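You operate a simulated robot arm through the tools that you are given. There is no shell and no other tool. Be economical: measure what you need, move in short steps, check, and stop when the job is done.

The job below is to be done with a simulated robot arm. You get a single attempt, and the scene is never put back.

TASK
Take the blue pad and put it on the front of the paper table. Turn the mixer knob to 45. Take the grey pad from the top of the mixing bench and put it on the front of the paper table. Take the long tube from the top of the mixing bench and put it on the top of the printer. Any order will do. Set down upright: long tube.

The check looks at the end state, three seconds after you hand in, the way a careful person would. Anything else that was tipped, shoved, dropped, spilled or broken makes it a failure.

THE ROBOT
A 6-joint arm with a fingered hand on a trunk, on a base that drives. Base frame: it is fixed to the floor where the robot stands at the start and does not move with it; the origin is under the middle of the robot, x ahead of it, y to its left, z up. Readings come in mm, rad, newtons and seconds.
With the tool pointing down near the work surface it reaches from about 160 to 460 mm from the robot's upright axis, wherever it stands. Its first joint turns from -2.897 to 2.897 rad. Places, roughly: blue pad (7x5x4 cm) [600, -200, 800]; front of the paper table [-400, 2900, 800]; grey pad (9x6x3 cm) [-3100, 2800, 900]; long tube (9x9x16 cm) [-3400, 3000, 1000]; mixer knob [-2200, 3000, 900]; top of the printer [-2000, 400, 1200]. Payload 2.3 kg.
The TCP is the grasp point between the finger pads, 22 mm short of the fingertips. In the tool frame z runs along the fingers and y along their closing line. Largest opening 112 mm; the body of the gripper starts 60 mm behind the TCP. The gripper is a hand of 3 fingers: y runs from the thumb to the fingers, the wrist lies at [0, 0, -218] in the tool frame.
Orientation is told as [roll, pitch, yaw] about the base's x, y, z axes, in that order, counted from this pose: with the fingers straight down and closing along the base's y, the tool's x points along the base's -x, its y along +y and its z along -z.

THE INTERFACE
- The arm moves only by the tool arm_command. Its arguments are lists of equal length, an entry for each row: "translation": the shift along the base's x, y, z in mm, a list of three; "delta_rot": the turn, a rotation vector about the base's x, y, z in rad, a list of three. In form: {"translation": [[tx, ty, tz], ...], "delta_rot": [[wx, wy, wz], ...]}. A call has 1 to 10 rows; each row is the pose to reach, as a shift and turn from the pose commanded when the call began. Each row takes 0.2 s and may step no farther than 50 mm and 0.15 rad from the row before; otherwise, the whole call is refused. A pose out of reach is approached as far as the arm can. The call stops where the force on the tool passes 40 N (or 10 N more than at its start, if that is more) or the arm is blocked; 0.2 s more then pass. In this call time passes only in rows, and 0.2 s behind the last. It gives the time, the measured TCP pose, the force on the tool (base axes), the opening and the grip force at its end, in the units of the frame above (readings bear some noise), with the torque about the TCP (base axes, N m) and any sound that the robot's microphone picked up.
- Cameras (640 x 400 px; columns grow to the right, rows downward): "scene" is now at [14.3, 99, 1364]; the picture's right is [-0.49, -0.87, 0.00], its down [-0.53, 0.30, -0.80] and it looks along [0.69, -0.39, -0.61] (base axes); focal length 282 px, centre (320, 200). "wrist" rides on the gripper at [66, 3, -80] in the tool frame; the picture's right is [-0.05, 1.00, 0.00], its down [-0.77, -0.04, -0.64] and it looks along [-0.64, -0.03, 0.77] (tool axes); focal length 275 px, centre (320, 200).
- camera(camera): a new picture of that camera. The clock stands still meanwhile.
- raise_lower(by): slides the trunk up (or, below 0, down) by that many mm; the arm and the scene camera ride with it, the base frame stays. It gives what a move gives, with no picture.
- roll_base(legs): drives the robot by 1 to 6 legs, each [ahead, left, turn to the left] in mm, mm and rad, along the robot's own axes; the way and the turn of a leg run together, so that a leg with both is an arc; at most 1500 mm and 3.142 rad a leg. The arm and the cameras ride along, it lands a little off, and it stops where it bumps. It gives what a move gives.
- finger_targets(finger1, finger2, thumb_bend): sets how far each is bent, from 0 (flat) to 1 (curled in); at 0.3 the hand is open as for a grip, at 0.7 the pads meet at the TCP. One left out holds its place. A second passes; each finger stops where it meets its share of the squeeze, and holds until it gets a number again. It is the only way to open and close the hand. It gives what a move gives, with no picture; readings hold the bend of each and the force on the fingers (four entries, about 0 where the hand has none), thumb and palm.
- turn_head(pan, tilt): turns the head with the scene camera to pan (to the left, within 2.705 rad either way) and tilt (down, from -0.506 to 1.204), counted from straight ahead of the robot. It gives what a move gives.
- pixel_to_xyz(camera, pixels): there is no depth. For up to 12 entries [column, row, z] of the newest picture of that camera ("zoom" is the newest enlarged one), the place [x, y] in the base frame at which the ray of that pixel passes the height z, good to about 2 mm. The clock stands still meanwhile.
- inspect(camera, box): a new picture of the part [left, top, right, bottom] of that camera's present view, enlarged. The clock stands still meanwhile.
- close_job(): hands the job in; it is judged then, once.

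Go step by step. Measure first, check grasps and placings, and put right what went wrong. The budget is 110 turns and 78 pictures, counting those below and the enlarged ones. Unless the task says otherwise, let go and move clear before handing in.

The tools are called after "Call:" as name(argument=value, ...) on one line, values as JSON. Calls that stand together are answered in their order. arm_command: Moves the arm, as the interface text tells. Its arguments: {"type":"object","properties":{"translation":{"type":"array","items":{"type":"array","items":{"type":"number"}}},"delta_rot":{"type":"array","items":{"type":"array","items":{"type":"number"}}}},"required":["translation","delta_rot"]} The other tools are called the same way: raise_lower (by) slides the trunk up or down; finger_targets (finger1, finger2, thumb_bend) moves the fingers one by one; roll_base (legs) drives the base; turn_head (pan, tilt) turns the head that bears the scene camera; camera (camera) takes a picture; pixel_to_xyz (camera, pixels) gives the place at which the rays of pixels pass given heights; inspect (camera, box) takes an enlarged picture of a part of a camera's view; close_job () hands the job in.

At the start:

```text
clock: 0.0
eef_pos: [250.7, -98.5, 1025.5]
orientation: [0.0, 0.0, -0.002]
contact_force: [-0.1, -0.1, 0.3]
ft_torque: [0.0, 0.0, 0.01]
gripper_width: 111.7
gripper_force: 0.1
shape: jaw
bend: [0.3, 0.3, 0.3]
finger forces: [0.0, 0.0, 0.1, 0.1, 0.0, 0.0]
trunk travel left (down, up): [-275.0, 315.0]
robot x, y, heading: [-1.2, 0.1, 0.001]
head pan, tilt: [-0.515, 0.651]
```

scene: 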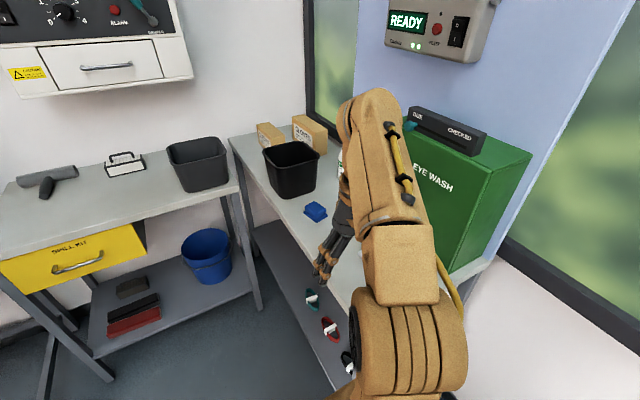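
wrist: 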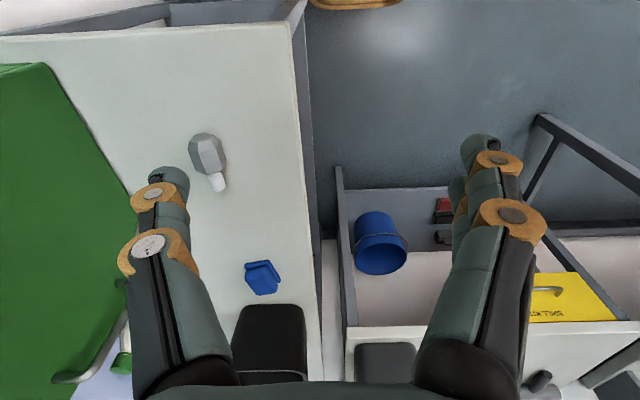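

The blue pad shows at scene (316,211) and wrist (262,277). I'll zoom in and measure it in both views.

Call:
inspect(camera="scene", box=[220, 110, 420, 235])

Call:
pixel_to_xyz(camera="scene", pixels=[[316, 211, 780], [316, 211, 800], [316, 211, 820], [230, 137, 780], [350, 380, 780]])

Call:
pixel_to_xyz(camera="wrist", pixels=[[262, 277, 780], [262, 277, 800], [262, 277, 820], [290, 22, 780], [320, 380, 780]])

Call:
inspect(camera="wrist", box=[180, 220, 340, 320])

```text
3.20 times, centred on (320, 172) of scene
```

zoom: 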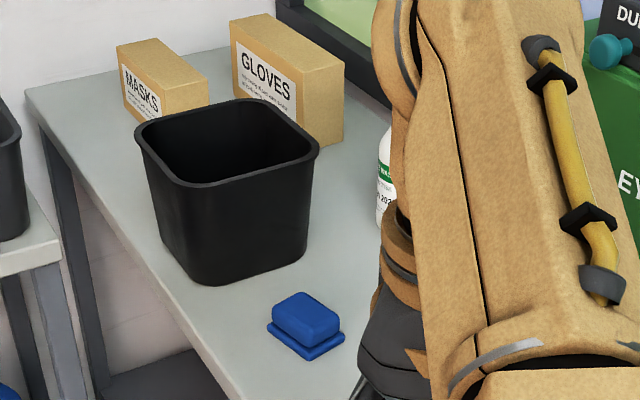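

```text
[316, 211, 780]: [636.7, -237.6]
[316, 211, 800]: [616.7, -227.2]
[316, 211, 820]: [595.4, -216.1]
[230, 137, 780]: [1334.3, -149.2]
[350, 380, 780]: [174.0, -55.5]
```

```text
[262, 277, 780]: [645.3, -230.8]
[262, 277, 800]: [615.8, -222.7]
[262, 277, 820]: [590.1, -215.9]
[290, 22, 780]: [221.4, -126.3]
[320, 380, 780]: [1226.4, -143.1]
```

```text
4.00 times, centred on (260, 270) of wrist
```

zoom: 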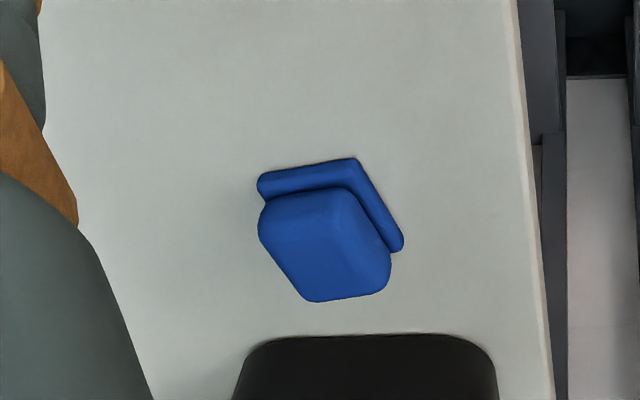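

The pad has a wider foot and a block on top. I'll match the foot corners in both views to get the table height and the pad's yaw.

Call:
inspect(camera="scene", box=[284, 186, 348, 226])

Call:
pixel_to_xyz(camera="wrist", pixels=[[244.5, 267, 780], [269.5, 260, 780], [280.7, 281.2, 780], [244.5, 267, 800], [269.5, 260, 800], [280.7, 281.2, 800]])

Call:
pixel_to_xyz(camera="scene", pixels=[[327.8, 215, 780], [315.9, 222.5, 780], [303.4, 211.2, 780], [327.8, 215, 800], [315.9, 222.5, 800], [303.4, 211.2, 800]])

```text
10.00 times, centred on (316, 206) of scene
```

zoom: 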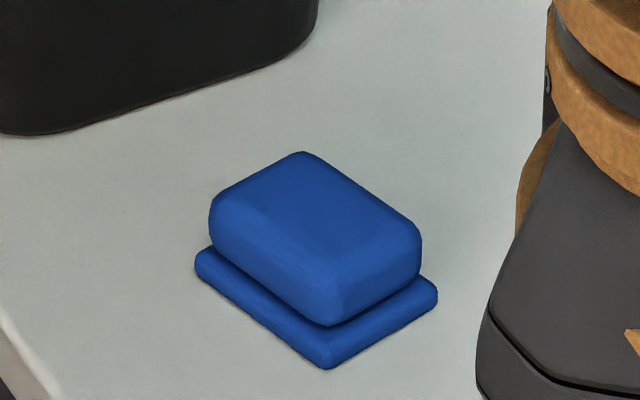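

```text
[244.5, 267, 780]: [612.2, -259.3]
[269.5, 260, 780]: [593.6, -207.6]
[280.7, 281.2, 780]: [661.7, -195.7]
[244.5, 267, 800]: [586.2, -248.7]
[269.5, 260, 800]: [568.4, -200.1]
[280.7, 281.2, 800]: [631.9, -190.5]
```

```text
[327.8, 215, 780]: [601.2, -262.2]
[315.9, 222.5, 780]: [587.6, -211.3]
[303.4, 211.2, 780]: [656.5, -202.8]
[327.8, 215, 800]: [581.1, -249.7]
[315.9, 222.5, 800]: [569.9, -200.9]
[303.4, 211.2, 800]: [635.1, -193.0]
```

Foot corners agree at z≈798: pad centre about (609,-221), yaw about 0.15. It's out of reach, so I'll check the floor clearance before driving ahead.

Call:
pixel_to_xyz(camera="scene", pixels=[[240, 188, 795], [0, 258, 795], [262, 308, 0], [110, 378, 0], [40, 398, 0], [345, 392, 400]])

Call:
turn_head(pan=0.3, tilt=0.9)

Call:
camera(camera="scene")

```text
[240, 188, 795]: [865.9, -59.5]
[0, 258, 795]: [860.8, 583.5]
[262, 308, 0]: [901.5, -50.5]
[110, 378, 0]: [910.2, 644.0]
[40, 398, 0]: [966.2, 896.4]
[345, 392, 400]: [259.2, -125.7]
```

```text
clock: 1.1
eef_pos: [250.1, -98.2, 1026.6]
orientation: [-0.001, 0.0, -0.002]
contact_force: [-0.4, 0.0, 0.0]
ft_torque: [-0.02, 0.02, 0.0]
gripper_width: 111.9
gripper_force: 0.2
shape: jaw
bend: [0.3, 0.3, 0.3]
finger forces: [0.0, 0.0, 0.1, 0.0, 0.0, 0.1]
trunk travel left (down, up): [-275.0, 315.0]
robot x, y, heading: [-2.3, -0.3, 0.0]
head pan, tilt: [0.3, 0.901]
```

```text
72 pictures are left
```

scene: 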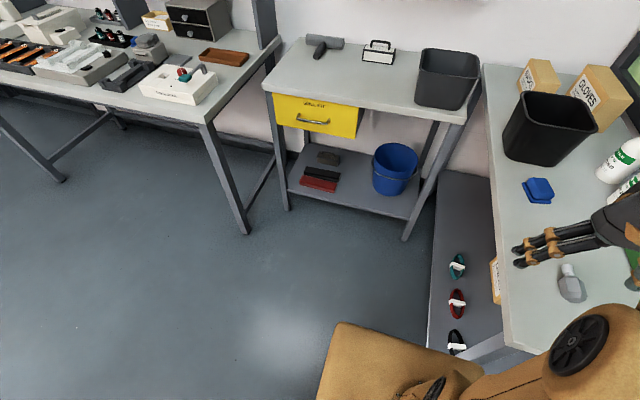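

The base's front edge shows at (340,323)-(483,366). I'll size it against the table legs.

Call:
pixel_to_xyz(camera="scene", pixels=[[340, 323, 300], [483, 368, 300], [316, 398, 300], [340, 323, 500], [483, 368, 500], [428, 345, 150], [525, 352, 795], [485, 70, 795], [240, 233, 0], [404, 240, 0]])

```text
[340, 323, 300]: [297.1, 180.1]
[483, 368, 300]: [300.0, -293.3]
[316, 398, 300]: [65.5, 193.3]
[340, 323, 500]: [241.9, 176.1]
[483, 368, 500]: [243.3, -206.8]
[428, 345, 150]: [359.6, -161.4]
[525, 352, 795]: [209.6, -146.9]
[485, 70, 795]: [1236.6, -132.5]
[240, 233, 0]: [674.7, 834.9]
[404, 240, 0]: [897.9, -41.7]
```

The base reaches y≈±180 and the table starts at y≈-135, so I'll sidestep left first and then go ahead.

Call:
roll_base(legs=[[0, 130, 0], [400, 0, 0]])

Call:
turn_head(pan=-0.9, tilt=0.8)

Call:
camera(camera="scene")

```text
clock: 4.5
eef_pos: [654.2, 26.5, 1025.4]
orientation: [-0.001, 0.0, -0.009]
contact_force: [0.0, 0.5, -0.3]
ft_torque: [0.01, -0.04, -0.01]
gripper_width: 112.1
gripper_force: 0.0
shape: jaw
bend: [0.3, 0.3, 0.3]
finger forces: [0.1, 0.0, 0.1, 0.1, 0.1, 0.0]
trunk travel left (down, up): [-275.0, 315.0]
robot x, y, heading: [399.9, 128.7, -0.006]
head pan, tilt: [0.3, 0.901]
```

```text
clock: 5.9
eef_pos: [653.8, 26.5, 1025.1]
orientation: [0.0, 0.002, -0.009]
contact_force: [0.6, -0.6, 0.7]
ft_torque: [-0.01, 0.0, -0.02]
gripper_width: 111.9
gripper_force: 0.0
shape: jaw
bend: [0.3, 0.3, 0.3]
finger forces: [0.0, 0.0, 0.0, 0.0, 0.1, 0.0]
trunk travel left (down, up): [-275.0, 315.0]
robot x, y, heading: [401.7, 129.7, -0.009]
head pan, tilt: [-0.901, 0.799]
```

```text
71 pictures are left
```

scene: 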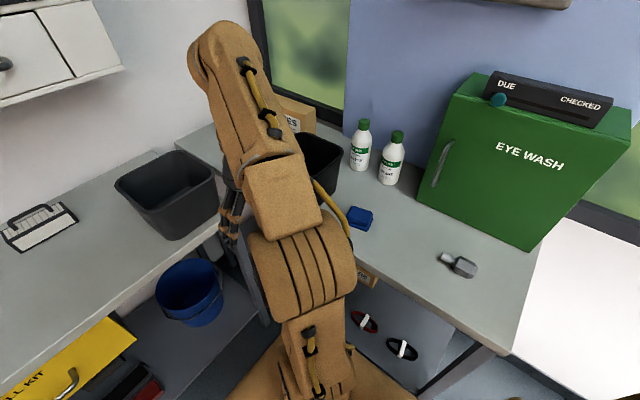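

I see the pad at (361,217), clear of the bin. Moving the hand over it with the jaw turned +0.16.

Call:
inspect(camera="scene", box=[329, 197, 393, 237])

Call:
pixel_to_xyz(camera="scene", pixels=[[361, 217, 815], [361, 217, 835]])

Call:
arm_command(translation=[[-8, -45, 0], [-16, -90, 0], [-24, -135, -10], [-32, -180, -20], [-40, -220, -30], [-45, -247, -50]], delta_rot=[[0, 0, 0.03], [0, 0, 0.06], [0, 0, 0.09], [0, 0, 0.12], [0, 0, 0.15], [0, 0, 0.16]])

Call:
camera(camera="wrist")

```text
10.00 times, centred on (361, 217) of scene
```

zoom: 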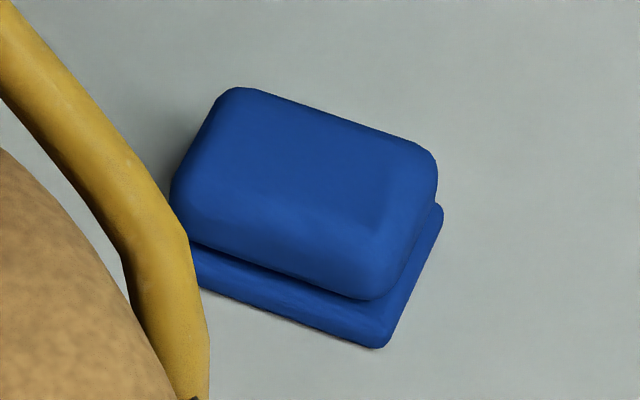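

```text
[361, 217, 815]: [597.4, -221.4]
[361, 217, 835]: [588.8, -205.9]
```

```text
clock: 7.3
eef_pos: [669.4, -86.4, 907.8]
orientation: [-0.004, 0.001, 0.14]
contact_force: [-0.2, 0.1, -0.3]
ft_torque: [-0.02, 0.0, -0.01]
gripper_width: 112.0
gripper_force: 0.1
shape: jaw
bend: [0.3, 0.3, 0.3]
finger forces: [0.0, 0.0, 0.0, 0.0, 0.0, 0.0]
out of reach, approached as far as the arm can: row 1, 2, 3, 4, 5, 6
trunk travel left (down, up): [-275.0, 315.0]
robot x, y, heading: [401.3, 128.9, -0.009]
head pan, tilt: [-0.901, 0.799]
```

```text
69 pictures are left
```

wrist: 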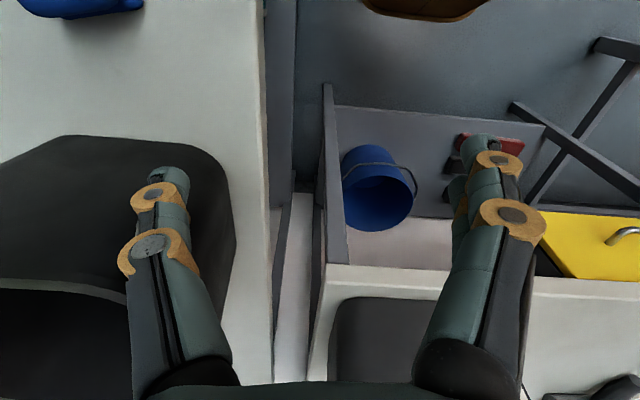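

The reach is short at that height: the hand ended at (669,-86,908), near the bin. I'll raise the trunk to gain reach and get clear, then look.

Call:
raise_lower(by=150)

Call:
camera(camera="scene")

```text
clock: 9.1
eef_pos: [667.9, -86.4, 1057.0]
orientation: [-0.004, -0.001, 0.14]
contact_force: [-0.1, -0.3, -0.3]
ft_torque: [0.02, -0.01, 0.0]
gripper_width: 112.0
gripper_force: 0.1
shape: jaw
bend: [0.3, 0.3, 0.3]
finger forces: [0.0, 0.0, 0.0, 0.0, 0.1, 0.0]
trunk travel left (down, up): [-425.0, 165.0]
robot x, y, heading: [407.1, 127.8, -0.009]
head pan, tilt: [-0.901, 0.799]
```

```text
68 pictures are left
```

scene: 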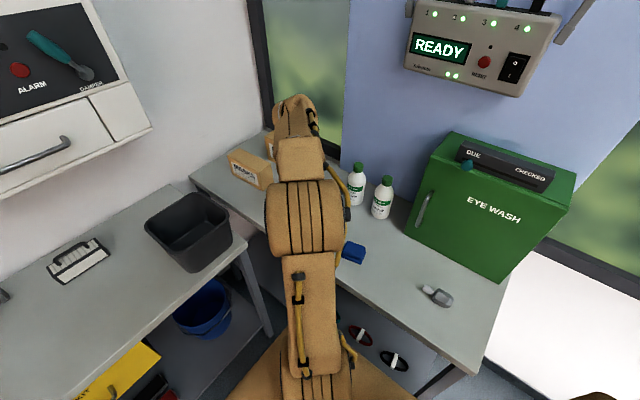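

Now at z 1057. I'll swing to the pad in smaller steps.

Call:
arm_command(translation=[[-30, -20, -20], [-55, -55, -30], [-60, -95, -50], [-60, -135, -70]], delta_rot=[[0, 0, 0], [0, 0, 0], [0, 0, 0], [0, 0, 0]])

Call:
camera(camera="wrist")

```text
clock: 10.1
eef_pos: [644.1, -164.1, 951.4]
orientation: [-0.021, 0.013, 0.125]
contact_force: [-0.2, -0.8, 0.0]
ft_torque: [0.03, -0.02, -0.03]
gripper_width: 111.9
gripper_force: 0.0
shape: jaw
bend: [0.3, 0.3, 0.3]
finger forces: [0.1, 0.0, 0.0, 0.0, 0.1, 0.0]
out of reach, approached as far as the arm can: row 1, 2, 3, 4
trunk travel left (down, up): [-425.0, 165.0]
robot x, y, heading: [405.2, 125.1, -0.011]
head pan, tilt: [-0.901, 0.799]
```

```text
67 pictures are left
```

wrist: 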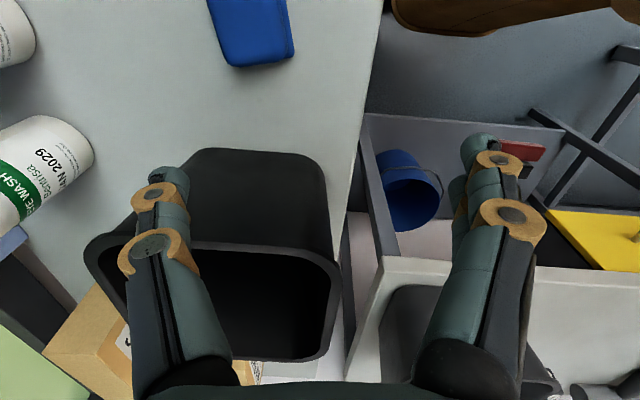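

The hand is at (644,-164,951), well clear. I'll probe with a zero move to see what the commanded pose is.

Call:
arm_command(translation=[[0, 0, 0]], delta_rot=[[0, 0, 0]])

```text
clock: 10.5
eef_pos: [642.9, -163.1, 952.1]
orientation: [-0.022, 0.013, 0.126]
contact_force: [-0.2, 0.0, -0.7]
ft_torque: [0.03, -0.02, -0.01]
gripper_width: 111.9
gripper_force: 0.0
shape: jaw
bend: [0.3, 0.3, 0.3]
finger forces: [0.1, 0.1, 0.1, 0.1, 0.0, 0.0]
trunk travel left (down, up): [-425.0, 165.0]
robot x, y, heading: [404.8, 127.8, -0.009]
head pan, tilt: [-0.901, 0.799]
```

The command now equals the reached pose. I'll raise the trunk more (also clearing the bin) and drive ahead 110, which brings the pad closer.

Call:
raise_lower(by=150)

Call:
roll_base(legs=[[110, 0, 0]])

Call:
arm_command(translation=[[-40, 0, 0], [-80, 0, 0], [-120, 0, 0], [-145, -20, 0]], delta_rot=[[0, 0, 0], [0, 0, 0], [0, 0, 0], [0, 0, 0]])

```text
clock: 12.2
eef_pos: [644.7, -163.8, 1102.1]
orientation: [-0.024, 0.014, 0.123]
contact_force: [-0.5, 0.1, -0.4]
ft_torque: [0.06, 0.02, -0.04]
gripper_width: 111.8
gripper_force: 0.0
shape: jaw
bend: [0.3, 0.3, 0.3]
finger forces: [0.0, 0.0, 0.0, 0.0, 0.1, 0.0]
trunk travel left (down, up): [-575.0, 15.0]
robot x, y, heading: [404.0, 127.1, -0.009]
head pan, tilt: [-0.901, 0.799]
```

```text
clock: 13.4
eef_pos: [755.3, -164.0, 1102.4]
orientation: [-0.021, 0.013, 0.122]
contact_force: [-0.2, -0.2, 0.1]
ft_torque: [0.01, 0.0, 0.01]
gripper_width: 112.0
gripper_force: 0.1
shape: jaw
bend: [0.3, 0.3, 0.3]
finger forces: [0.0, 0.0, 0.0, 0.0, 0.0, 0.1]
trunk travel left (down, up): [-575.0, 15.0]
robot x, y, heading: [514.2, 124.1, -0.008]
head pan, tilt: [-0.901, 0.799]
```

```text
clock: 14.4
eef_pos: [666.1, -139.2, 1060.6]
orientation: [-0.045, 0.044, 0.107]
contact_force: [-0.4, -0.8, -0.7]
ft_torque: [-0.01, 0.0, -0.04]
gripper_width: 111.9
gripper_force: 0.0
shape: jaw
bend: [0.3, 0.3, 0.3]
finger forces: [0.1, 0.0, 0.0, 0.0, 0.1, 0.0]
out of reach, approached as far as the arm can: row 1, 2, 3, 4
trunk travel left (down, up): [-575.0, 15.0]
robot x, y, heading: [518.3, 127.5, -0.01]
head pan, tilt: [-0.901, 0.799]
```

The achieved motion is about 25-30 mm per row, so it may be step size rather than reach. Testing with smaller rows.

Call:
arm_command(translation=[[-10, 0, 0], [-20, 0, 0], [-30, 0, 0], [-40, 0, 0]], delta_rot=[[0, 0, 0], [0, 0, 0], [0, 0, 0], [0, 0, 0]])

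Call:
camera(camera="scene")

```text
clock: 15.4
eef_pos: [653.0, -121.7, 1045.4]
orientation: [-0.034, 0.036, 0.111]
contact_force: [-0.4, 0.6, -0.3]
ft_torque: [0.01, 0.0, -0.01]
gripper_width: 112.1
gripper_force: 0.1
shape: jaw
bend: [0.3, 0.3, 0.3]
finger forces: [0.0, 0.0, 0.0, 0.1, 0.0, 0.0]
out of reach, approached as far as the arm can: row 1, 2, 3, 4
trunk travel left (down, up): [-575.0, 15.0]
robot x, y, heading: [515.2, 127.2, -0.007]
head pan, tilt: [-0.901, 0.799]
```

```text
66 pictures are left
```

scene: 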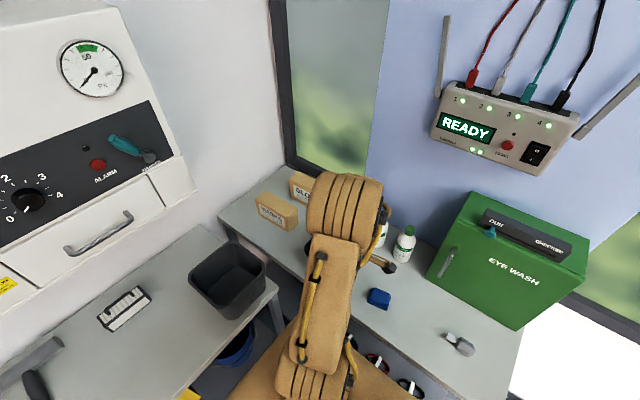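

The arm slid down and sideways again, so the limit depends on pose. I'll look from the wrist, then test a straight descent.

Call:
camera(camera="wrist")

Call:
arm_command(translation=[[0, 0, -10]], delta_rot=[[0, 0, 0]])

Call:
arm_command(translation=[[0, 0, 0]], delta_rot=[[0, 0, -0.1]])

Call:
arm_command(translation=[[-20, 0, 0]], delta_rot=[[0, 0, 0]])

```text
65 pictures are left
```

wrist: 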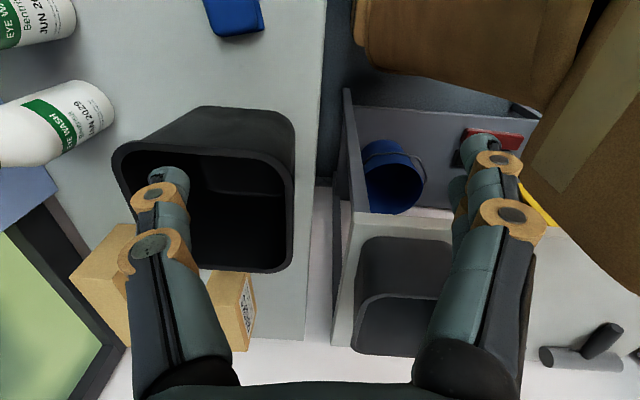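

```text
clock: 15.8
eef_pos: [658.2, -116.8, 1032.5]
orientation: [-0.026, 0.021, 0.118]
contact_force: [-0.4, -0.3, 0.5]
ft_torque: [-0.02, -0.01, 0.01]
gripper_width: 111.6
gripper_force: 0.0
shape: jaw
bend: [0.3, 0.3, 0.3]
finger forces: [0.1, 0.1, 0.0, 0.0, 0.1, 0.1]
out of reach, approached as far as the arm can: row 1
trunk travel left (down, up): [-575.0, 15.0]
robot x, y, heading: [517.6, 125.8, -0.011]
head pan, tilt: [-0.901, 0.799]
```

```text
clock: 16.2
eef_pos: [658.8, -118.1, 1032.7]
orientation: [-0.021, 0.014, 0.024]
contact_force: [0.5, -0.8, -0.4]
ft_torque: [-0.01, -0.01, 0.05]
gripper_width: 111.9
gripper_force: 0.0
shape: jaw
bend: [0.3, 0.3, 0.3]
finger forces: [0.0, 0.0, 0.1, 0.0, 0.0, 0.0]
trunk travel left (down, up): [-575.0, 15.0]
robot x, y, heading: [517.1, 124.5, -0.006]
head pan, tilt: [-0.901, 0.799]
```

```text
clock: 16.6
eef_pos: [638.5, -117.7, 1033.1]
orientation: [-0.02, 0.014, 0.021]
contact_force: [0.0, 0.0, -0.5]
ft_torque: [-0.01, -0.02, 0.01]
gripper_width: 112.1
gripper_force: 0.1
shape: jaw
bend: [0.3, 0.3, 0.3]
finger forces: [0.1, 0.0, 0.0, 0.0, 0.0, 0.0]
trunk travel left (down, up): [-575.0, 15.0]
robot x, y, heading: [513.8, 126.6, -0.009]
head pan, tilt: [-0.901, 0.799]
```

Turning the yaw back freed the motion, so the wrist's yaw relative to the arm was the limit. I'll grip along the pad's long side instead (jaw along x), after checking the bin gap.

Call:
pixel_to_xyz(camera="wrist", pixels=[[200, 105, 797], [290, 118, 797], [130, 150, 1000], [285, 165, 1000], [285, 165, 1040], [208, 10, 835], [262, 28, 835]])

Call:
pixel_to_xyz(camera="scene", pixels=[[379, 299, 815]])

Call:
arm_command(translation=[[-10, 0, 0], [-20, 0, 0], [-30, 0, 0], [-30, 0, 0], [-30, 0, 0], [-30, 0, 0], [-30, 0, 0], [-30, 0, 0], [-30, 0, 0], [-30, 0, 0]], delta_rot=[[0, 0, -0.14], [0, 0, -0.28], [0, 0, -0.42], [0, 0, -0.56], [0, 0, -0.7], [0, 0, -0.84], [0, 0, -0.98], [0, 0, -1.12], [0, 0, -1.26], [0, 0, -1.4]])

Call:
camera(camera="wrist")

```text
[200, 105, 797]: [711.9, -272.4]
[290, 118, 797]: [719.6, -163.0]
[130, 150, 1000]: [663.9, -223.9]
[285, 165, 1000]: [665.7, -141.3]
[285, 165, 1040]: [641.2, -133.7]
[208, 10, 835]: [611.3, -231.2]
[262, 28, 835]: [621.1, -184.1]
```

```text
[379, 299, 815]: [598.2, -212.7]
```

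```text
clock: 18.8
eef_pos: [608.8, -118.0, 1031.0]
orientation: [-0.021, 0.013, -1.381]
contact_force: [0.5, -0.3, 0.0]
ft_torque: [-0.01, 0.01, 0.02]
gripper_width: 112.0
gripper_force: 0.1
shape: jaw
bend: [0.3, 0.3, 0.3]
finger forces: [0.0, 0.1, 0.0, 0.0, 0.0, 0.0]
trunk travel left (down, up): [-575.0, 15.0]
robot x, y, heading: [514.5, 121.7, -0.013]
head pan, tilt: [-0.901, 0.799]
```

```text
64 pictures are left
```

wrist: 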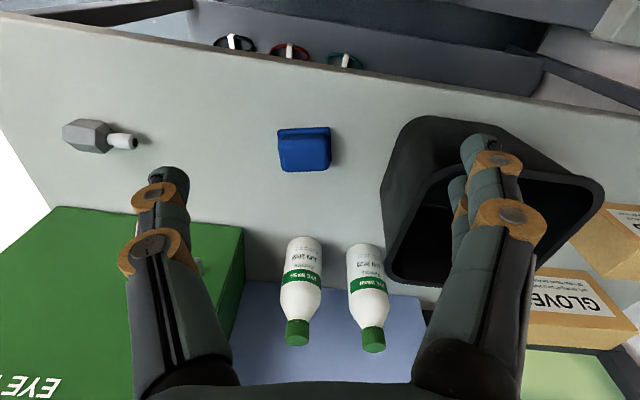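

The pad is at (304,150) in the wrist view with long side along the jaw. I need to check the bin rim clearance by triangulating its near corner.

Call:
pixel_to_xyz(camera="wrist", pixels=[[388, 274, 940], [388, 274, 970], [388, 274, 1000], [432, 192, 940], [432, 192, 970], [432, 192, 1000], [279, 138, 830], [331, 135, 830], [283, 168, 835], [331, 166, 835]])

Call:
inspect(camera="wrist", box=[260, 100, 468, 230])

Call:
inspect(camera="scene", box=[200, 160, 440, 310])

```text
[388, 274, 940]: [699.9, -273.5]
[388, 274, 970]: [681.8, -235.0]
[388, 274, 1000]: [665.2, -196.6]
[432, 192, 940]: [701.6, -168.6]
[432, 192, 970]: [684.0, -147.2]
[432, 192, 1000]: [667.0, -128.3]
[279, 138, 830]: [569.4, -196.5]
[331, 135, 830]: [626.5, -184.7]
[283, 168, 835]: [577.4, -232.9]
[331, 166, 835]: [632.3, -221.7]
```

```text
3.08 times, centred on (364, 165) of wrist
```

zoom: 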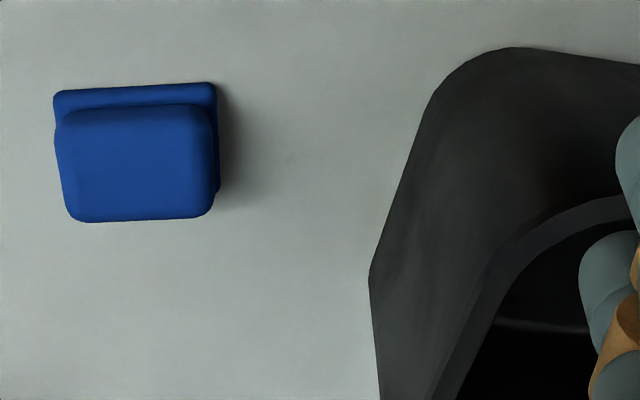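

```text
2.67 times, centred on (320, 235) of scene
```

zoom: 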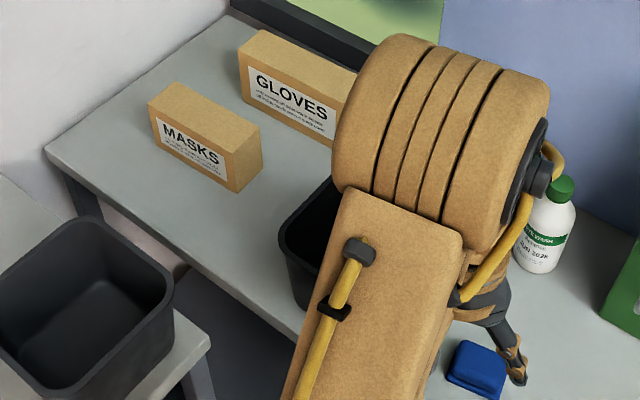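

Rim near side is about x≈690, leaving ~25 mm beside the hand. Now refining the pad's centre from the top face and foot.

Call:
pixel_to_xyz(camera="wrist", pixels=[[305, 153, 835], [277.5, 131, 798], [330.5, 127, 798], [281, 170, 832], [330, 168, 832], [279, 140, 838], [329, 136, 838]])

```text
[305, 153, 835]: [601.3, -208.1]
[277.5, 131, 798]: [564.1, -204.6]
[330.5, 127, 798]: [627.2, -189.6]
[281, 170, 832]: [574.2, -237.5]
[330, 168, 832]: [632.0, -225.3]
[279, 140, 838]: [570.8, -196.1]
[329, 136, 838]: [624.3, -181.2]
```

Pad long axis is ~0.2 rad and the jaw is already aligned. Moving over (603,-220), levelling the tilt and descending to ~930.

Call:
arm_command(translation=[[-3, -40, 0], [-6, -80, 0], [-6, -102, -20], [-6, -102, -60], [-6, -102, -100]], delta_rot=[[0.01, -0.007, 0], [0.02, -0.013, 0], [0.02, -0.013, 0], [0.02, -0.013, 0], [0.02, -0.013, 0]])

Call:
camera(camera="wrist")

Call:
camera(camera="scene")

```text
clock: 20.0
eef_pos: [604.8, -218.5, 930.6]
orientation: [-0.006, 0.032, -1.375]
contact_force: [-0.3, -0.5, -0.5]
ft_torque: [-0.01, -0.01, 0.0]
gripper_width: 112.0
gripper_force: 0.0
shape: jaw
bend: [0.3, 0.3, 0.3]
finger forces: [0.0, 0.1, 0.0, 0.0, 0.0, 0.1]
trunk travel left (down, up): [-575.0, 15.0]
robot x, y, heading: [514.5, 126.6, -0.006]
head pan, tilt: [-0.901, 0.799]
```

```text
61 pictures are left
```

wrist: 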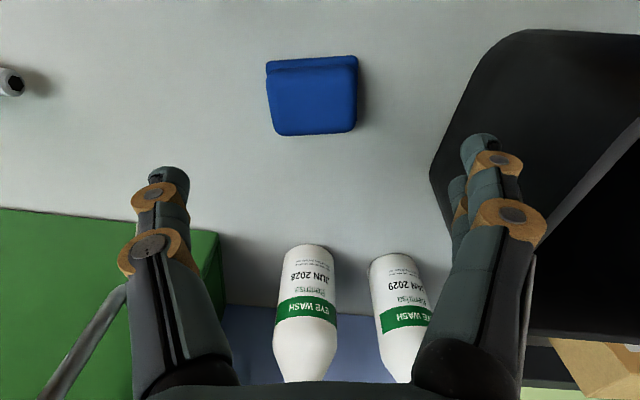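

```text
60 pictures are left
```

scene: 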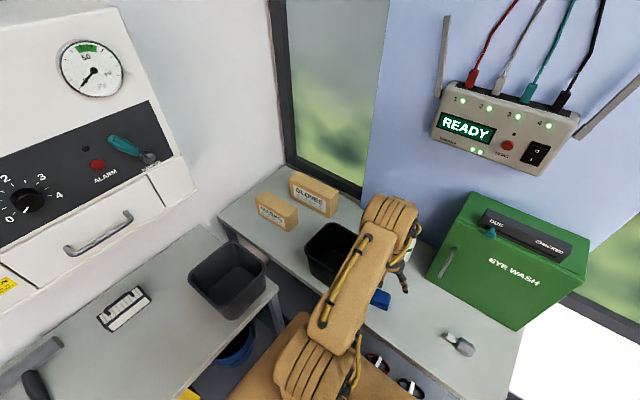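

Small tilt remains; I'll check the pad's centre in this view before descending.

Call:
pixel_to_xyz(camera="wrist", pixels=[[267, 70, 836], [357, 66, 836], [273, 132, 834], [353, 130, 834], [267, 62, 800], [357, 56, 800], [285, 250, 900], [410, 255, 900], [432, 170, 797], [432, 170, 950]])

```text
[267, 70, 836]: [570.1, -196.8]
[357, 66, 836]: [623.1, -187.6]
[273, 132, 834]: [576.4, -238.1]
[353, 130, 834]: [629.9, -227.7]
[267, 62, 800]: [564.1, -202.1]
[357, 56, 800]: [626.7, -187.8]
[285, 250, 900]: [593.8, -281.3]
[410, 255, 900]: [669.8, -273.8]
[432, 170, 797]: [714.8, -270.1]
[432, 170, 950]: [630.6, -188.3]
```

Pad centre ≈(600,-216). Descending to TCP z≈826 in steps, levelled.

Call:
arm_command(translation=[[-4, 2, -30], [-4, 2, -60], [-4, 2, -85], [-4, 2, -104]], delta_rot=[[-0.03, -0.012, -0.01], [-0.03, -0.012, -0.01], [-0.03, -0.012, -0.01], [-0.03, -0.012, -0.01]])

Call:
camera(camera="wrist")

```text
clock: 21.0
eef_pos: [601.0, -216.9, 825.8]
orientation: [0.002, 0.001, -1.385]
contact_force: [0.1, 0.1, -0.6]
ft_torque: [-0.03, -0.03, 0.02]
gripper_width: 112.0
gripper_force: 0.1
shape: jaw
bend: [0.3, 0.3, 0.3]
finger forces: [0.1, 0.0, 0.1, 0.0, 0.0, 0.1]
trunk travel left (down, up): [-575.0, 15.0]
robot x, y, heading: [516.5, 128.4, -0.006]
head pan, tilt: [-0.901, 0.799]
```

```text
59 pictures are left
```

wrist: 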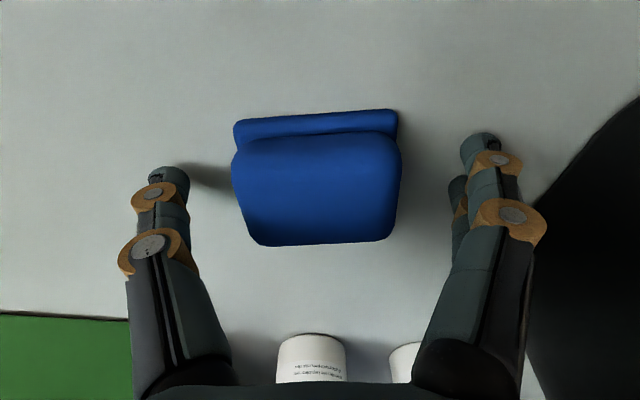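

The pad sits centred between thumb and fingers. Closing.

Call:
finger_targets(finger1=0.7, finger2=0.7, thumb_bend=0.7)

Call:
arm_command(translation=[[0, 0, 20], [0, 0, 60]], delta_rot=[[0, 0, 0], [0, 0, 0]])

Call:
camera(camera="wrist")

```text
clock: 22.0
eef_pos: [599.3, -219.4, 827.7]
orientation: [0.001, -0.003, -1.388]
contact_force: [-2.9, -5.5, 20.7]
ft_torque: [0.04, -0.81, -0.18]
gripper_width: 58.1
gripper_force: 30.2
shape: fingers
bend: [0.51, 0.5, 0.58]
finger forces: [20.1, 21.2, 0.0, 0.1, 19.8, 0.0]
trunk travel left (down, up): [-575.0, 15.0]
robot x, y, heading: [515.2, 126.9, -0.006]
head pan, tilt: [-0.901, 0.799]
```

```text
clock: 22.6
eef_pos: [598.7, -217.5, 887.0]
orientation: [0.003, 0.0, -1.386]
contact_force: [-0.3, -0.4, -0.6]
ft_torque: [-0.02, -0.03, -0.01]
gripper_width: 57.9
gripper_force: 18.6
shape: fingers
bend: [0.5, 0.49, 0.58]
finger forces: [9.2, 9.4, 0.0, 0.1, 18.5, 0.0]
trunk travel left (down, up): [-575.0, 15.0]
robot x, y, heading: [512.2, 128.5, -0.01]
head pan, tilt: [-0.901, 0.799]
```

```text
58 pictures are left
```

wrist: 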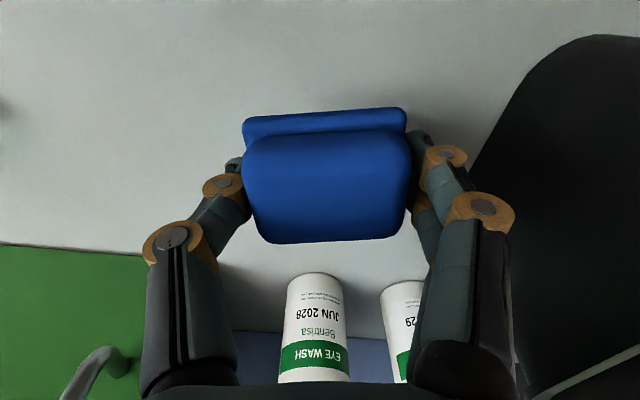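

The pad is lifted and held firmly at 18 N. Raising, pulling the arm in over the aisle, and then backing off for a look around.

Call:
arm_command(translation=[[0, 10, 45], [0, 20, 90], [0, 50, 130], [0, 90, 145], [0, 130, 145], [10, 160, 145]], delta_rot=[[0, 0, 0], [0, 0, 0], [0, 0, 0], [0, 0, 0], [0, 0, 0], [0, 0, 0]])

Call:
roll_base(legs=[[0, 300, 0], [-500, 300, 0]])

Call:
turn_head(pan=1.57, tilt=0.4)

Call:
camera(camera="scene")

Call:
turn_head(pan=2.5, tilt=0.4)

Call:
camera(camera="scene")

```text
clock: 24.0
eef_pos: [609.3, -55.0, 1031.2]
orientation: [0.001, -0.002, -1.386]
contact_force: [0.5, 0.3, -0.2]
ft_torque: [0.02, 0.0, 0.0]
gripper_width: 57.7
gripper_force: 18.4
shape: fingers
bend: [0.5, 0.49, 0.59]
finger forces: [9.2, 9.1, 0.1, 0.0, 18.4, 0.1]
trunk travel left (down, up): [-575.0, 15.0]
robot x, y, heading: [511.4, 128.4, -0.009]
head pan, tilt: [-0.901, 0.799]
```

```text
clock: 29.0
eef_pos: [108.5, 548.8, 1030.6]
orientation: [0.002, 0.001, -1.383]
contact_force: [0.3, 0.6, -1.2]
ft_torque: [0.01, 0.0, 0.0]
gripper_width: 57.6
gripper_force: 18.7
shape: fingers
bend: [0.5, 0.49, 0.59]
finger forces: [9.2, 9.1, 0.0, 0.0, 18.5, 0.0]
trunk travel left (down, up): [-575.0, 15.0]
robot x, y, heading: [13.2, 729.2, -0.007]
head pan, tilt: [-0.901, 0.799]
```

```text
clock: 31.3
eef_pos: [108.7, 548.9, 1031.2]
orientation: [0.001, 0.0, -1.384]
contact_force: [0.5, -0.2, 0.3]
ft_torque: [0.01, 0.0, 0.03]
gripper_width: 57.9
gripper_force: 18.1
shape: fingers
bend: [0.5, 0.49, 0.59]
finger forces: [9.2, 9.3, 0.0, 0.1, 18.3, 0.0]
trunk travel left (down, up): [-575.0, 15.0]
robot x, y, heading: [10.7, 727.8, -0.009]
head pan, tilt: [1.571, 0.4]
```

```text
57 pictures are left
```

scene: 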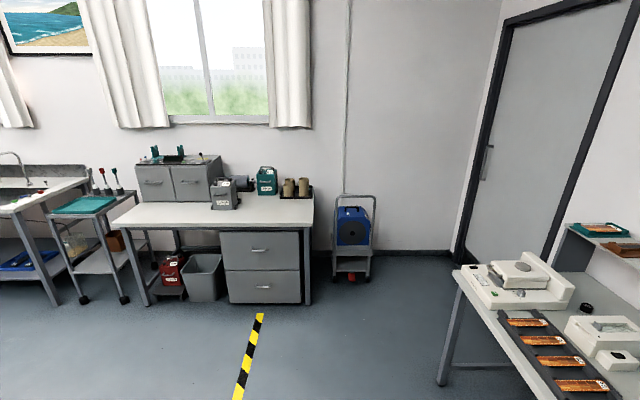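

```text
clock: 32.5
eef_pos: [108.7, 549.3, 1030.2]
orientation: [0.002, -0.001, -1.384]
contact_force: [0.5, -0.3, 0.2]
ft_torque: [0.01, 0.0, 0.01]
gripper_width: 57.5
gripper_force: 18.4
shape: fingers
bend: [0.5, 0.49, 0.59]
finger forces: [9.2, 9.2, 0.0, 0.1, 18.4, 0.1]
trunk travel left (down, up): [-575.0, 15.0]
robot x, y, heading: [16.1, 729.5, -0.003]
head pan, tilt: [2.499, 0.4]
```

```text
56 pictures are left
```

scene: 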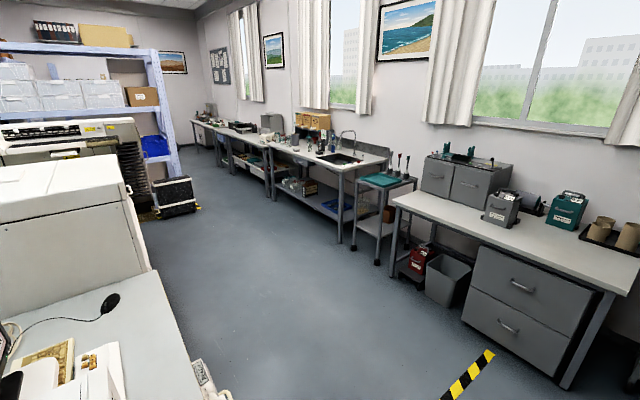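

The paper table is the white one with grey drawers (front edge (391,200)–(615,292)). Measuring it, plus the neighbours along the route.

Call:
pixel_to_xyz(camera="scene", pixels=[[391, 200, 795], [615, 292, 795], [427, 190, 795], [500, 222, 795], [398, 278, 0], [563, 388, 0], [376, 263, 0], [340, 243, 0], [157, 297, 0], [195, 210, 0], [220, 400, 0]])

Call:
inspect(camera="scene", box=[180, 80, 400, 218])

```text
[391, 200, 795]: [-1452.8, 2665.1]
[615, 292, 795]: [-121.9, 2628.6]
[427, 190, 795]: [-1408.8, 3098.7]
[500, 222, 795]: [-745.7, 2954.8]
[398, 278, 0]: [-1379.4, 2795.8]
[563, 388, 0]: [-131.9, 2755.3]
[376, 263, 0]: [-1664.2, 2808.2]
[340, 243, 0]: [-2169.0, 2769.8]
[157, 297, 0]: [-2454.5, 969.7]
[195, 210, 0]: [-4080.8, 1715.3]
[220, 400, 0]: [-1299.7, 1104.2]
```

```text
2.90 times, centred on (290, 149) of scene
```

zoom: 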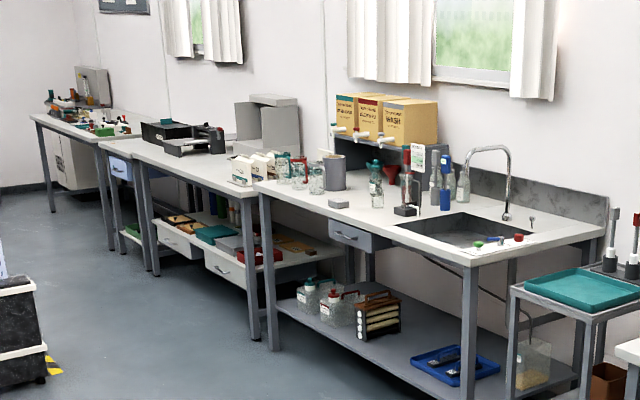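

The table's front edge is at y≈2645, from x≈-1450 to -120. I'll drive to open floor, turn around so the arm's right side faces the table, and look closely.

Call:
roll_base(legs=[[-300, 700, 0], [0, 0, 3.14], [0, -750, 0]])

Call:
turn_head(pan=-1.75, tilt=0.75)

Call:
camera(camera="scene")

```text
clock: 47.7
eef_pos: [-419.5, 2347.5, 1031.8]
orientation: [0.001, -0.001, 1.807]
contact_force: [-0.6, 0.3, -0.5]
ft_torque: [-0.02, 0.02, -0.02]
gripper_width: 57.8
gripper_force: 18.4
shape: fingers
bend: [0.5, 0.49, 0.59]
finger forces: [9.2, 9.3, 0.0, 0.0, 18.5, 0.1]
trunk travel left (down, up): [-575.0, 15.0]
robot x, y, heading: [-313.8, 2171.0, -3.1]
head pan, tilt: [2.499, 0.4]
```

```text
clock: 51.1
eef_pos: [-419.4, 2348.3, 1031.7]
orientation: [0.0, 0.001, 1.808]
contact_force: [-1.0, 0.0, -0.4]
ft_torque: [0.02, -0.01, 0.0]
gripper_width: 58.0
gripper_force: 18.4
shape: fingers
bend: [0.5, 0.49, 0.59]
finger forces: [9.2, 9.3, 0.0, 0.0, 18.5, 0.0]
trunk travel left (down, up): [-575.0, 15.0]
robot x, y, heading: [-314.6, 2172.9, -3.099]
head pan, tilt: [-1.751, 0.75]
```

```text
54 pictures are left
```

scene: 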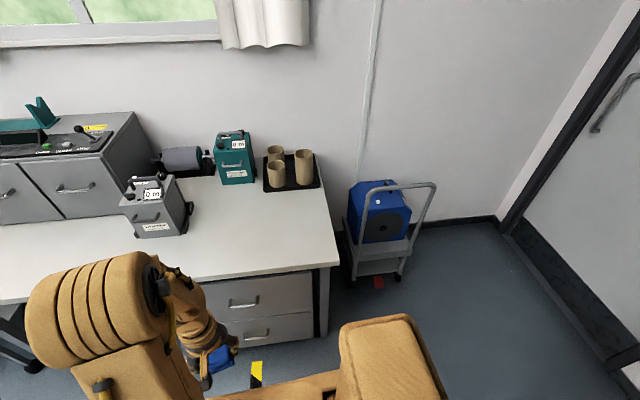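

The free front area is around (260,230). Measuring the corner and free space against heights.

Call:
pixel_to_xyz(camera="scene", pixels=[[339, 262, 740], [339, 262, 770], [339, 262, 795], [318, 154, 770], [318, 154, 795], [188, 230, 795], [145, 236, 795], [265, 190, 795], [250, 178, 795], [230, 280, 770]])

Call:
inspect(camera="scene", box=[100, 100, 400, 290])

```text
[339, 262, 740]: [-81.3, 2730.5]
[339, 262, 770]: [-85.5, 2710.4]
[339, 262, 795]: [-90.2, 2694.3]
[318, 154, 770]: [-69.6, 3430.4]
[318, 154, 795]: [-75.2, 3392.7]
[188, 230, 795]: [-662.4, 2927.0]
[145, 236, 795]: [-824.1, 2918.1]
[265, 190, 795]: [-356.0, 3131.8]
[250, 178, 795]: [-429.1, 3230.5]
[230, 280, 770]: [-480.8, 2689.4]
```

```text
2.11 times, centred on (250, 195) of scene
```

zoom: 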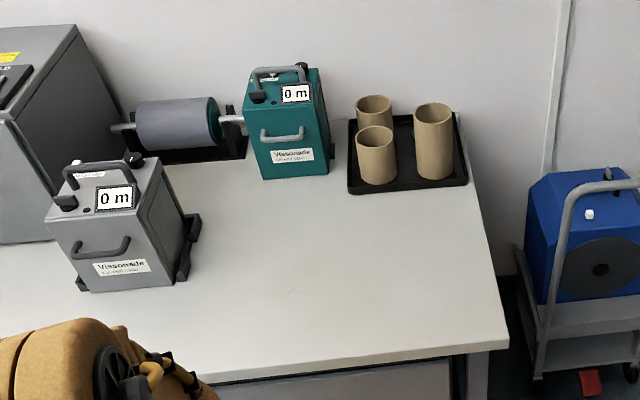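

Front edge is y≈2700; free front area spans x -600..-120. Sidling up to y≈2455 with heading corrected.

Call:
roll_base(legs=[[0, 0, -0.042], [0, -280, 0]])

```text
clock: 53.5
eef_pos: [-412.7, 2635.2, 1031.9]
orientation: [0.003, 0.0, 1.766]
contact_force: [0.0, 0.7, -0.1]
ft_torque: [0.0, -0.01, -0.03]
gripper_width: 57.9
gripper_force: 18.5
shape: fingers
bend: [0.5, 0.49, 0.59]
finger forces: [9.2, 9.2, 0.0, 0.0, 18.5, 0.0]
trunk travel left (down, up): [-575.0, 15.0]
robot x, y, heading: [-313.3, 2454.9, -3.141]
head pan, tilt: [-1.751, 0.75]
```

Moving over (-440,2840) and down to ~870.

Call:
arm_command(translation=[[-7, 45, 0], [-14, 90, 0], [-20, 135, -20], [-25, 175, -40], [-27, 205, -70], [-27, 205, -110], [-27, 205, -150], [-27, 205, -175]], delta_rot=[[0, 0, 0], [0, 0, 0], [0, 0, 0], [0, 0, 0], [0, 0, 0], [0, 0, 0], [0, 0, 0], [0, 0, 0]])

Call:
camera(camera="wrist")

Call:
camera(camera="scene")

```text
clock: 55.3
eef_pos: [-439.3, 2841.0, 857.4]
orientation: [0.0, 0.0, 1.766]
contact_force: [0.0, 0.1, 0.6]
ft_torque: [-0.02, 0.03, -0.01]
gripper_width: 57.8
gripper_force: 18.4
shape: fingers
bend: [0.5, 0.49, 0.59]
finger forces: [9.2, 9.1, 0.0, 0.1, 18.5, 0.1]
trunk travel left (down, up): [-575.0, 15.0]
robot x, y, heading: [-315.3, 2455.0, -3.14]
head pan, tilt: [-1.751, 0.75]
```

```text
52 pictures are left
```

wrist: 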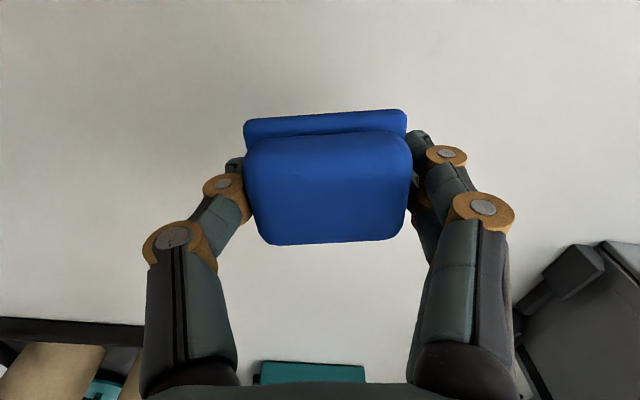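

```text
51 pictures are left
```

scene: 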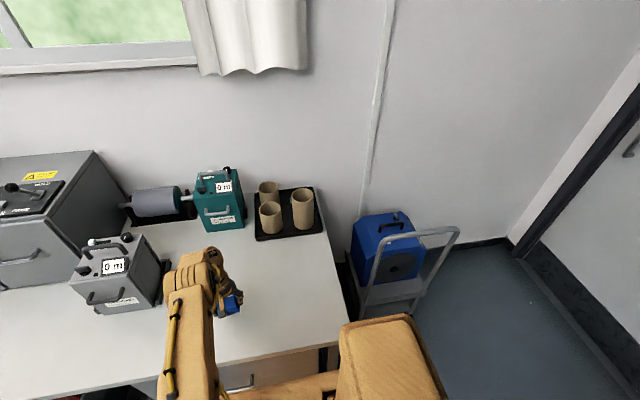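

Clear spot beneath. Lowering gently.

Call:
arm_command(translation=[[0, 0, -8], [0, 0, -16], [0, 0, -22], [0, 0, -25]], delta_rot=[[0, 0, 0], [0, 0, 0], [0, 0, 0], [0, 0, 0]])

Call:
arm_command(translation=[[0, 0, -2], [0, 0, -4]], delta_rot=[[0, 0, 0], [0, 0, 0]])

```text
clock: 56.3
eef_pos: [-439.0, 2840.2, 831.4]
orientation: [0.001, 0.0, 1.767]
contact_force: [-0.5, -0.8, -0.3]
ft_torque: [0.0, 0.02, 0.01]
gripper_width: 57.5
gripper_force: 18.6
shape: fingers
bend: [0.5, 0.49, 0.59]
finger forces: [9.1, 9.2, 0.0, 0.1, 18.5, 0.0]
trunk travel left (down, up): [-575.0, 15.0]
robot x, y, heading: [-312.8, 2455.2, -3.14]
head pan, tilt: [-1.751, 0.75]
```

```text
clock: 56.9
eef_pos: [-439.8, 2841.4, 827.2]
orientation: [0.001, -0.001, 1.767]
contact_force: [-0.7, 0.0, -0.2]
ft_torque: [0.04, -0.02, -0.01]
gripper_width: 58.1
gripper_force: 18.1
shape: fingers
bend: [0.5, 0.49, 0.59]
finger forces: [9.2, 9.2, 0.0, 0.0, 18.4, 0.1]
trunk travel left (down, up): [-575.0, 15.0]
robot x, y, heading: [-313.9, 2452.4, -3.14]
head pan, tilt: [-1.751, 0.75]
```

No contact yet at 827; going on down in 2 mm steps.

Call:
arm_command(translation=[[0, 0, -2], [0, 0, -4], [0, 0, -6]], delta_rot=[[0, 0, 0], [0, 0, 0], [0, 0, 0]])

Call:
camera(camera="wrist")

```text
clock: 57.7
eef_pos: [-439.8, 2840.0, 819.8]
orientation: [0.001, 0.0, 1.768]
contact_force: [-0.2, -0.6, -0.2]
ft_torque: [-0.01, -0.01, -0.02]
gripper_width: 57.7
gripper_force: 17.7
shape: fingers
bend: [0.5, 0.49, 0.59]
finger forces: [9.2, 9.3, 0.0, 0.1, 18.4, 0.1]
trunk travel left (down, up): [-575.0, 15.0]
robot x, y, heading: [-314.4, 2456.6, -3.145]
head pan, tilt: [-1.751, 0.75]
```

```text
50 pictures are left
```

wrist: 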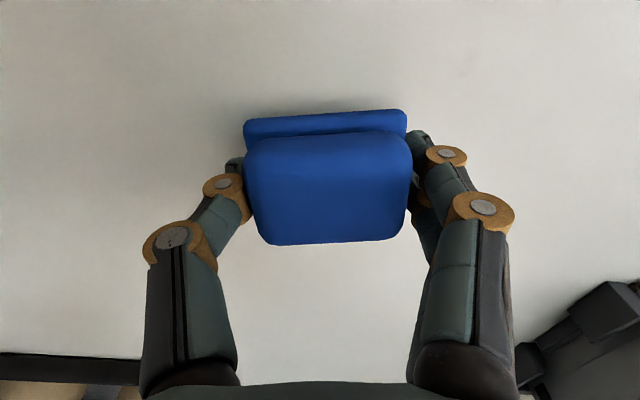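

Still in the air with the shadow close. Continuing.

Call:
arm_command(translation=[[0, 0, -3], [0, 0, -6], [0, 0, -8]], delta_rot=[[0, 0, 0], [0, 0, 0], [0, 0, 0]])

Call:
arm_command(translation=[[0, 0, -2], [0, 0, -4]], delta_rot=[[0, 0, 0], [0, 0, 0]])

```text
clock: 58.5
eef_pos: [-439.8, 2840.3, 812.6]
orientation: [0.0, 0.0, 1.767]
contact_force: [0.1, 0.5, -0.1]
ft_torque: [0.0, 0.05, -0.02]
gripper_width: 57.7
gripper_force: 18.3
shape: fingers
bend: [0.5, 0.49, 0.59]
finger forces: [9.2, 9.1, 0.0, 0.0, 18.4, 0.0]
trunk travel left (down, up): [-575.0, 15.0]
robot x, y, heading: [-311.6, 2455.4, -3.143]
head pan, tilt: [-1.751, 0.75]
```

```text
clock: 59.1
eef_pos: [-438.8, 2839.8, 808.1]
orientation: [0.002, 0.0, 1.766]
contact_force: [0.0, 0.4, 0.7]
ft_torque: [-0.03, -0.01, 0.03]
gripper_width: 57.8
gripper_force: 18.8
shape: fingers
bend: [0.5, 0.49, 0.59]
finger forces: [9.2, 9.1, 0.0, 0.0, 18.4, 0.0]
trunk travel left (down, up): [-575.0, 15.0]
robot x, y, heading: [-316.2, 2452.9, -3.138]
head pan, tilt: [-1.751, 0.75]
```

Call:
arm_command(translation=[[0, 0, -2], [0, 0, -4], [0, 0, -6]], delta_rot=[[0, 0, 0], [0, 0, 0], [0, 0, 0]])

Call:
camera(camera="wrist")

```text
clock: 59.9
eef_pos: [-438.1, 2840.4, 805.6]
orientation: [0.001, -0.009, 1.766]
contact_force: [0.2, 4.9, 39.8]
ft_torque: [-0.23, 0.97, -0.2]
gripper_width: 58.0
gripper_force: 36.3
shape: fingers
bend: [0.51, 0.5, 0.6]
finger forces: [25.2, 23.0, 0.1, 0.1, 25.2, 0.1]
trunk travel left (down, up): [-575.0, 15.0]
robot x, y, heading: [-313.7, 2453.7, -3.137]
head pan, tilt: [-1.751, 0.75]
```

```text
49 pictures are left
```

wrist: 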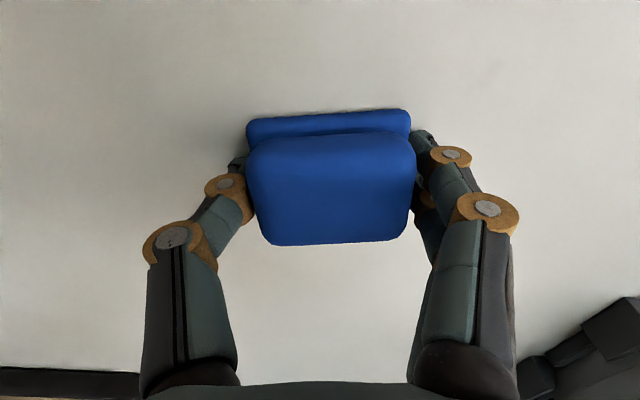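

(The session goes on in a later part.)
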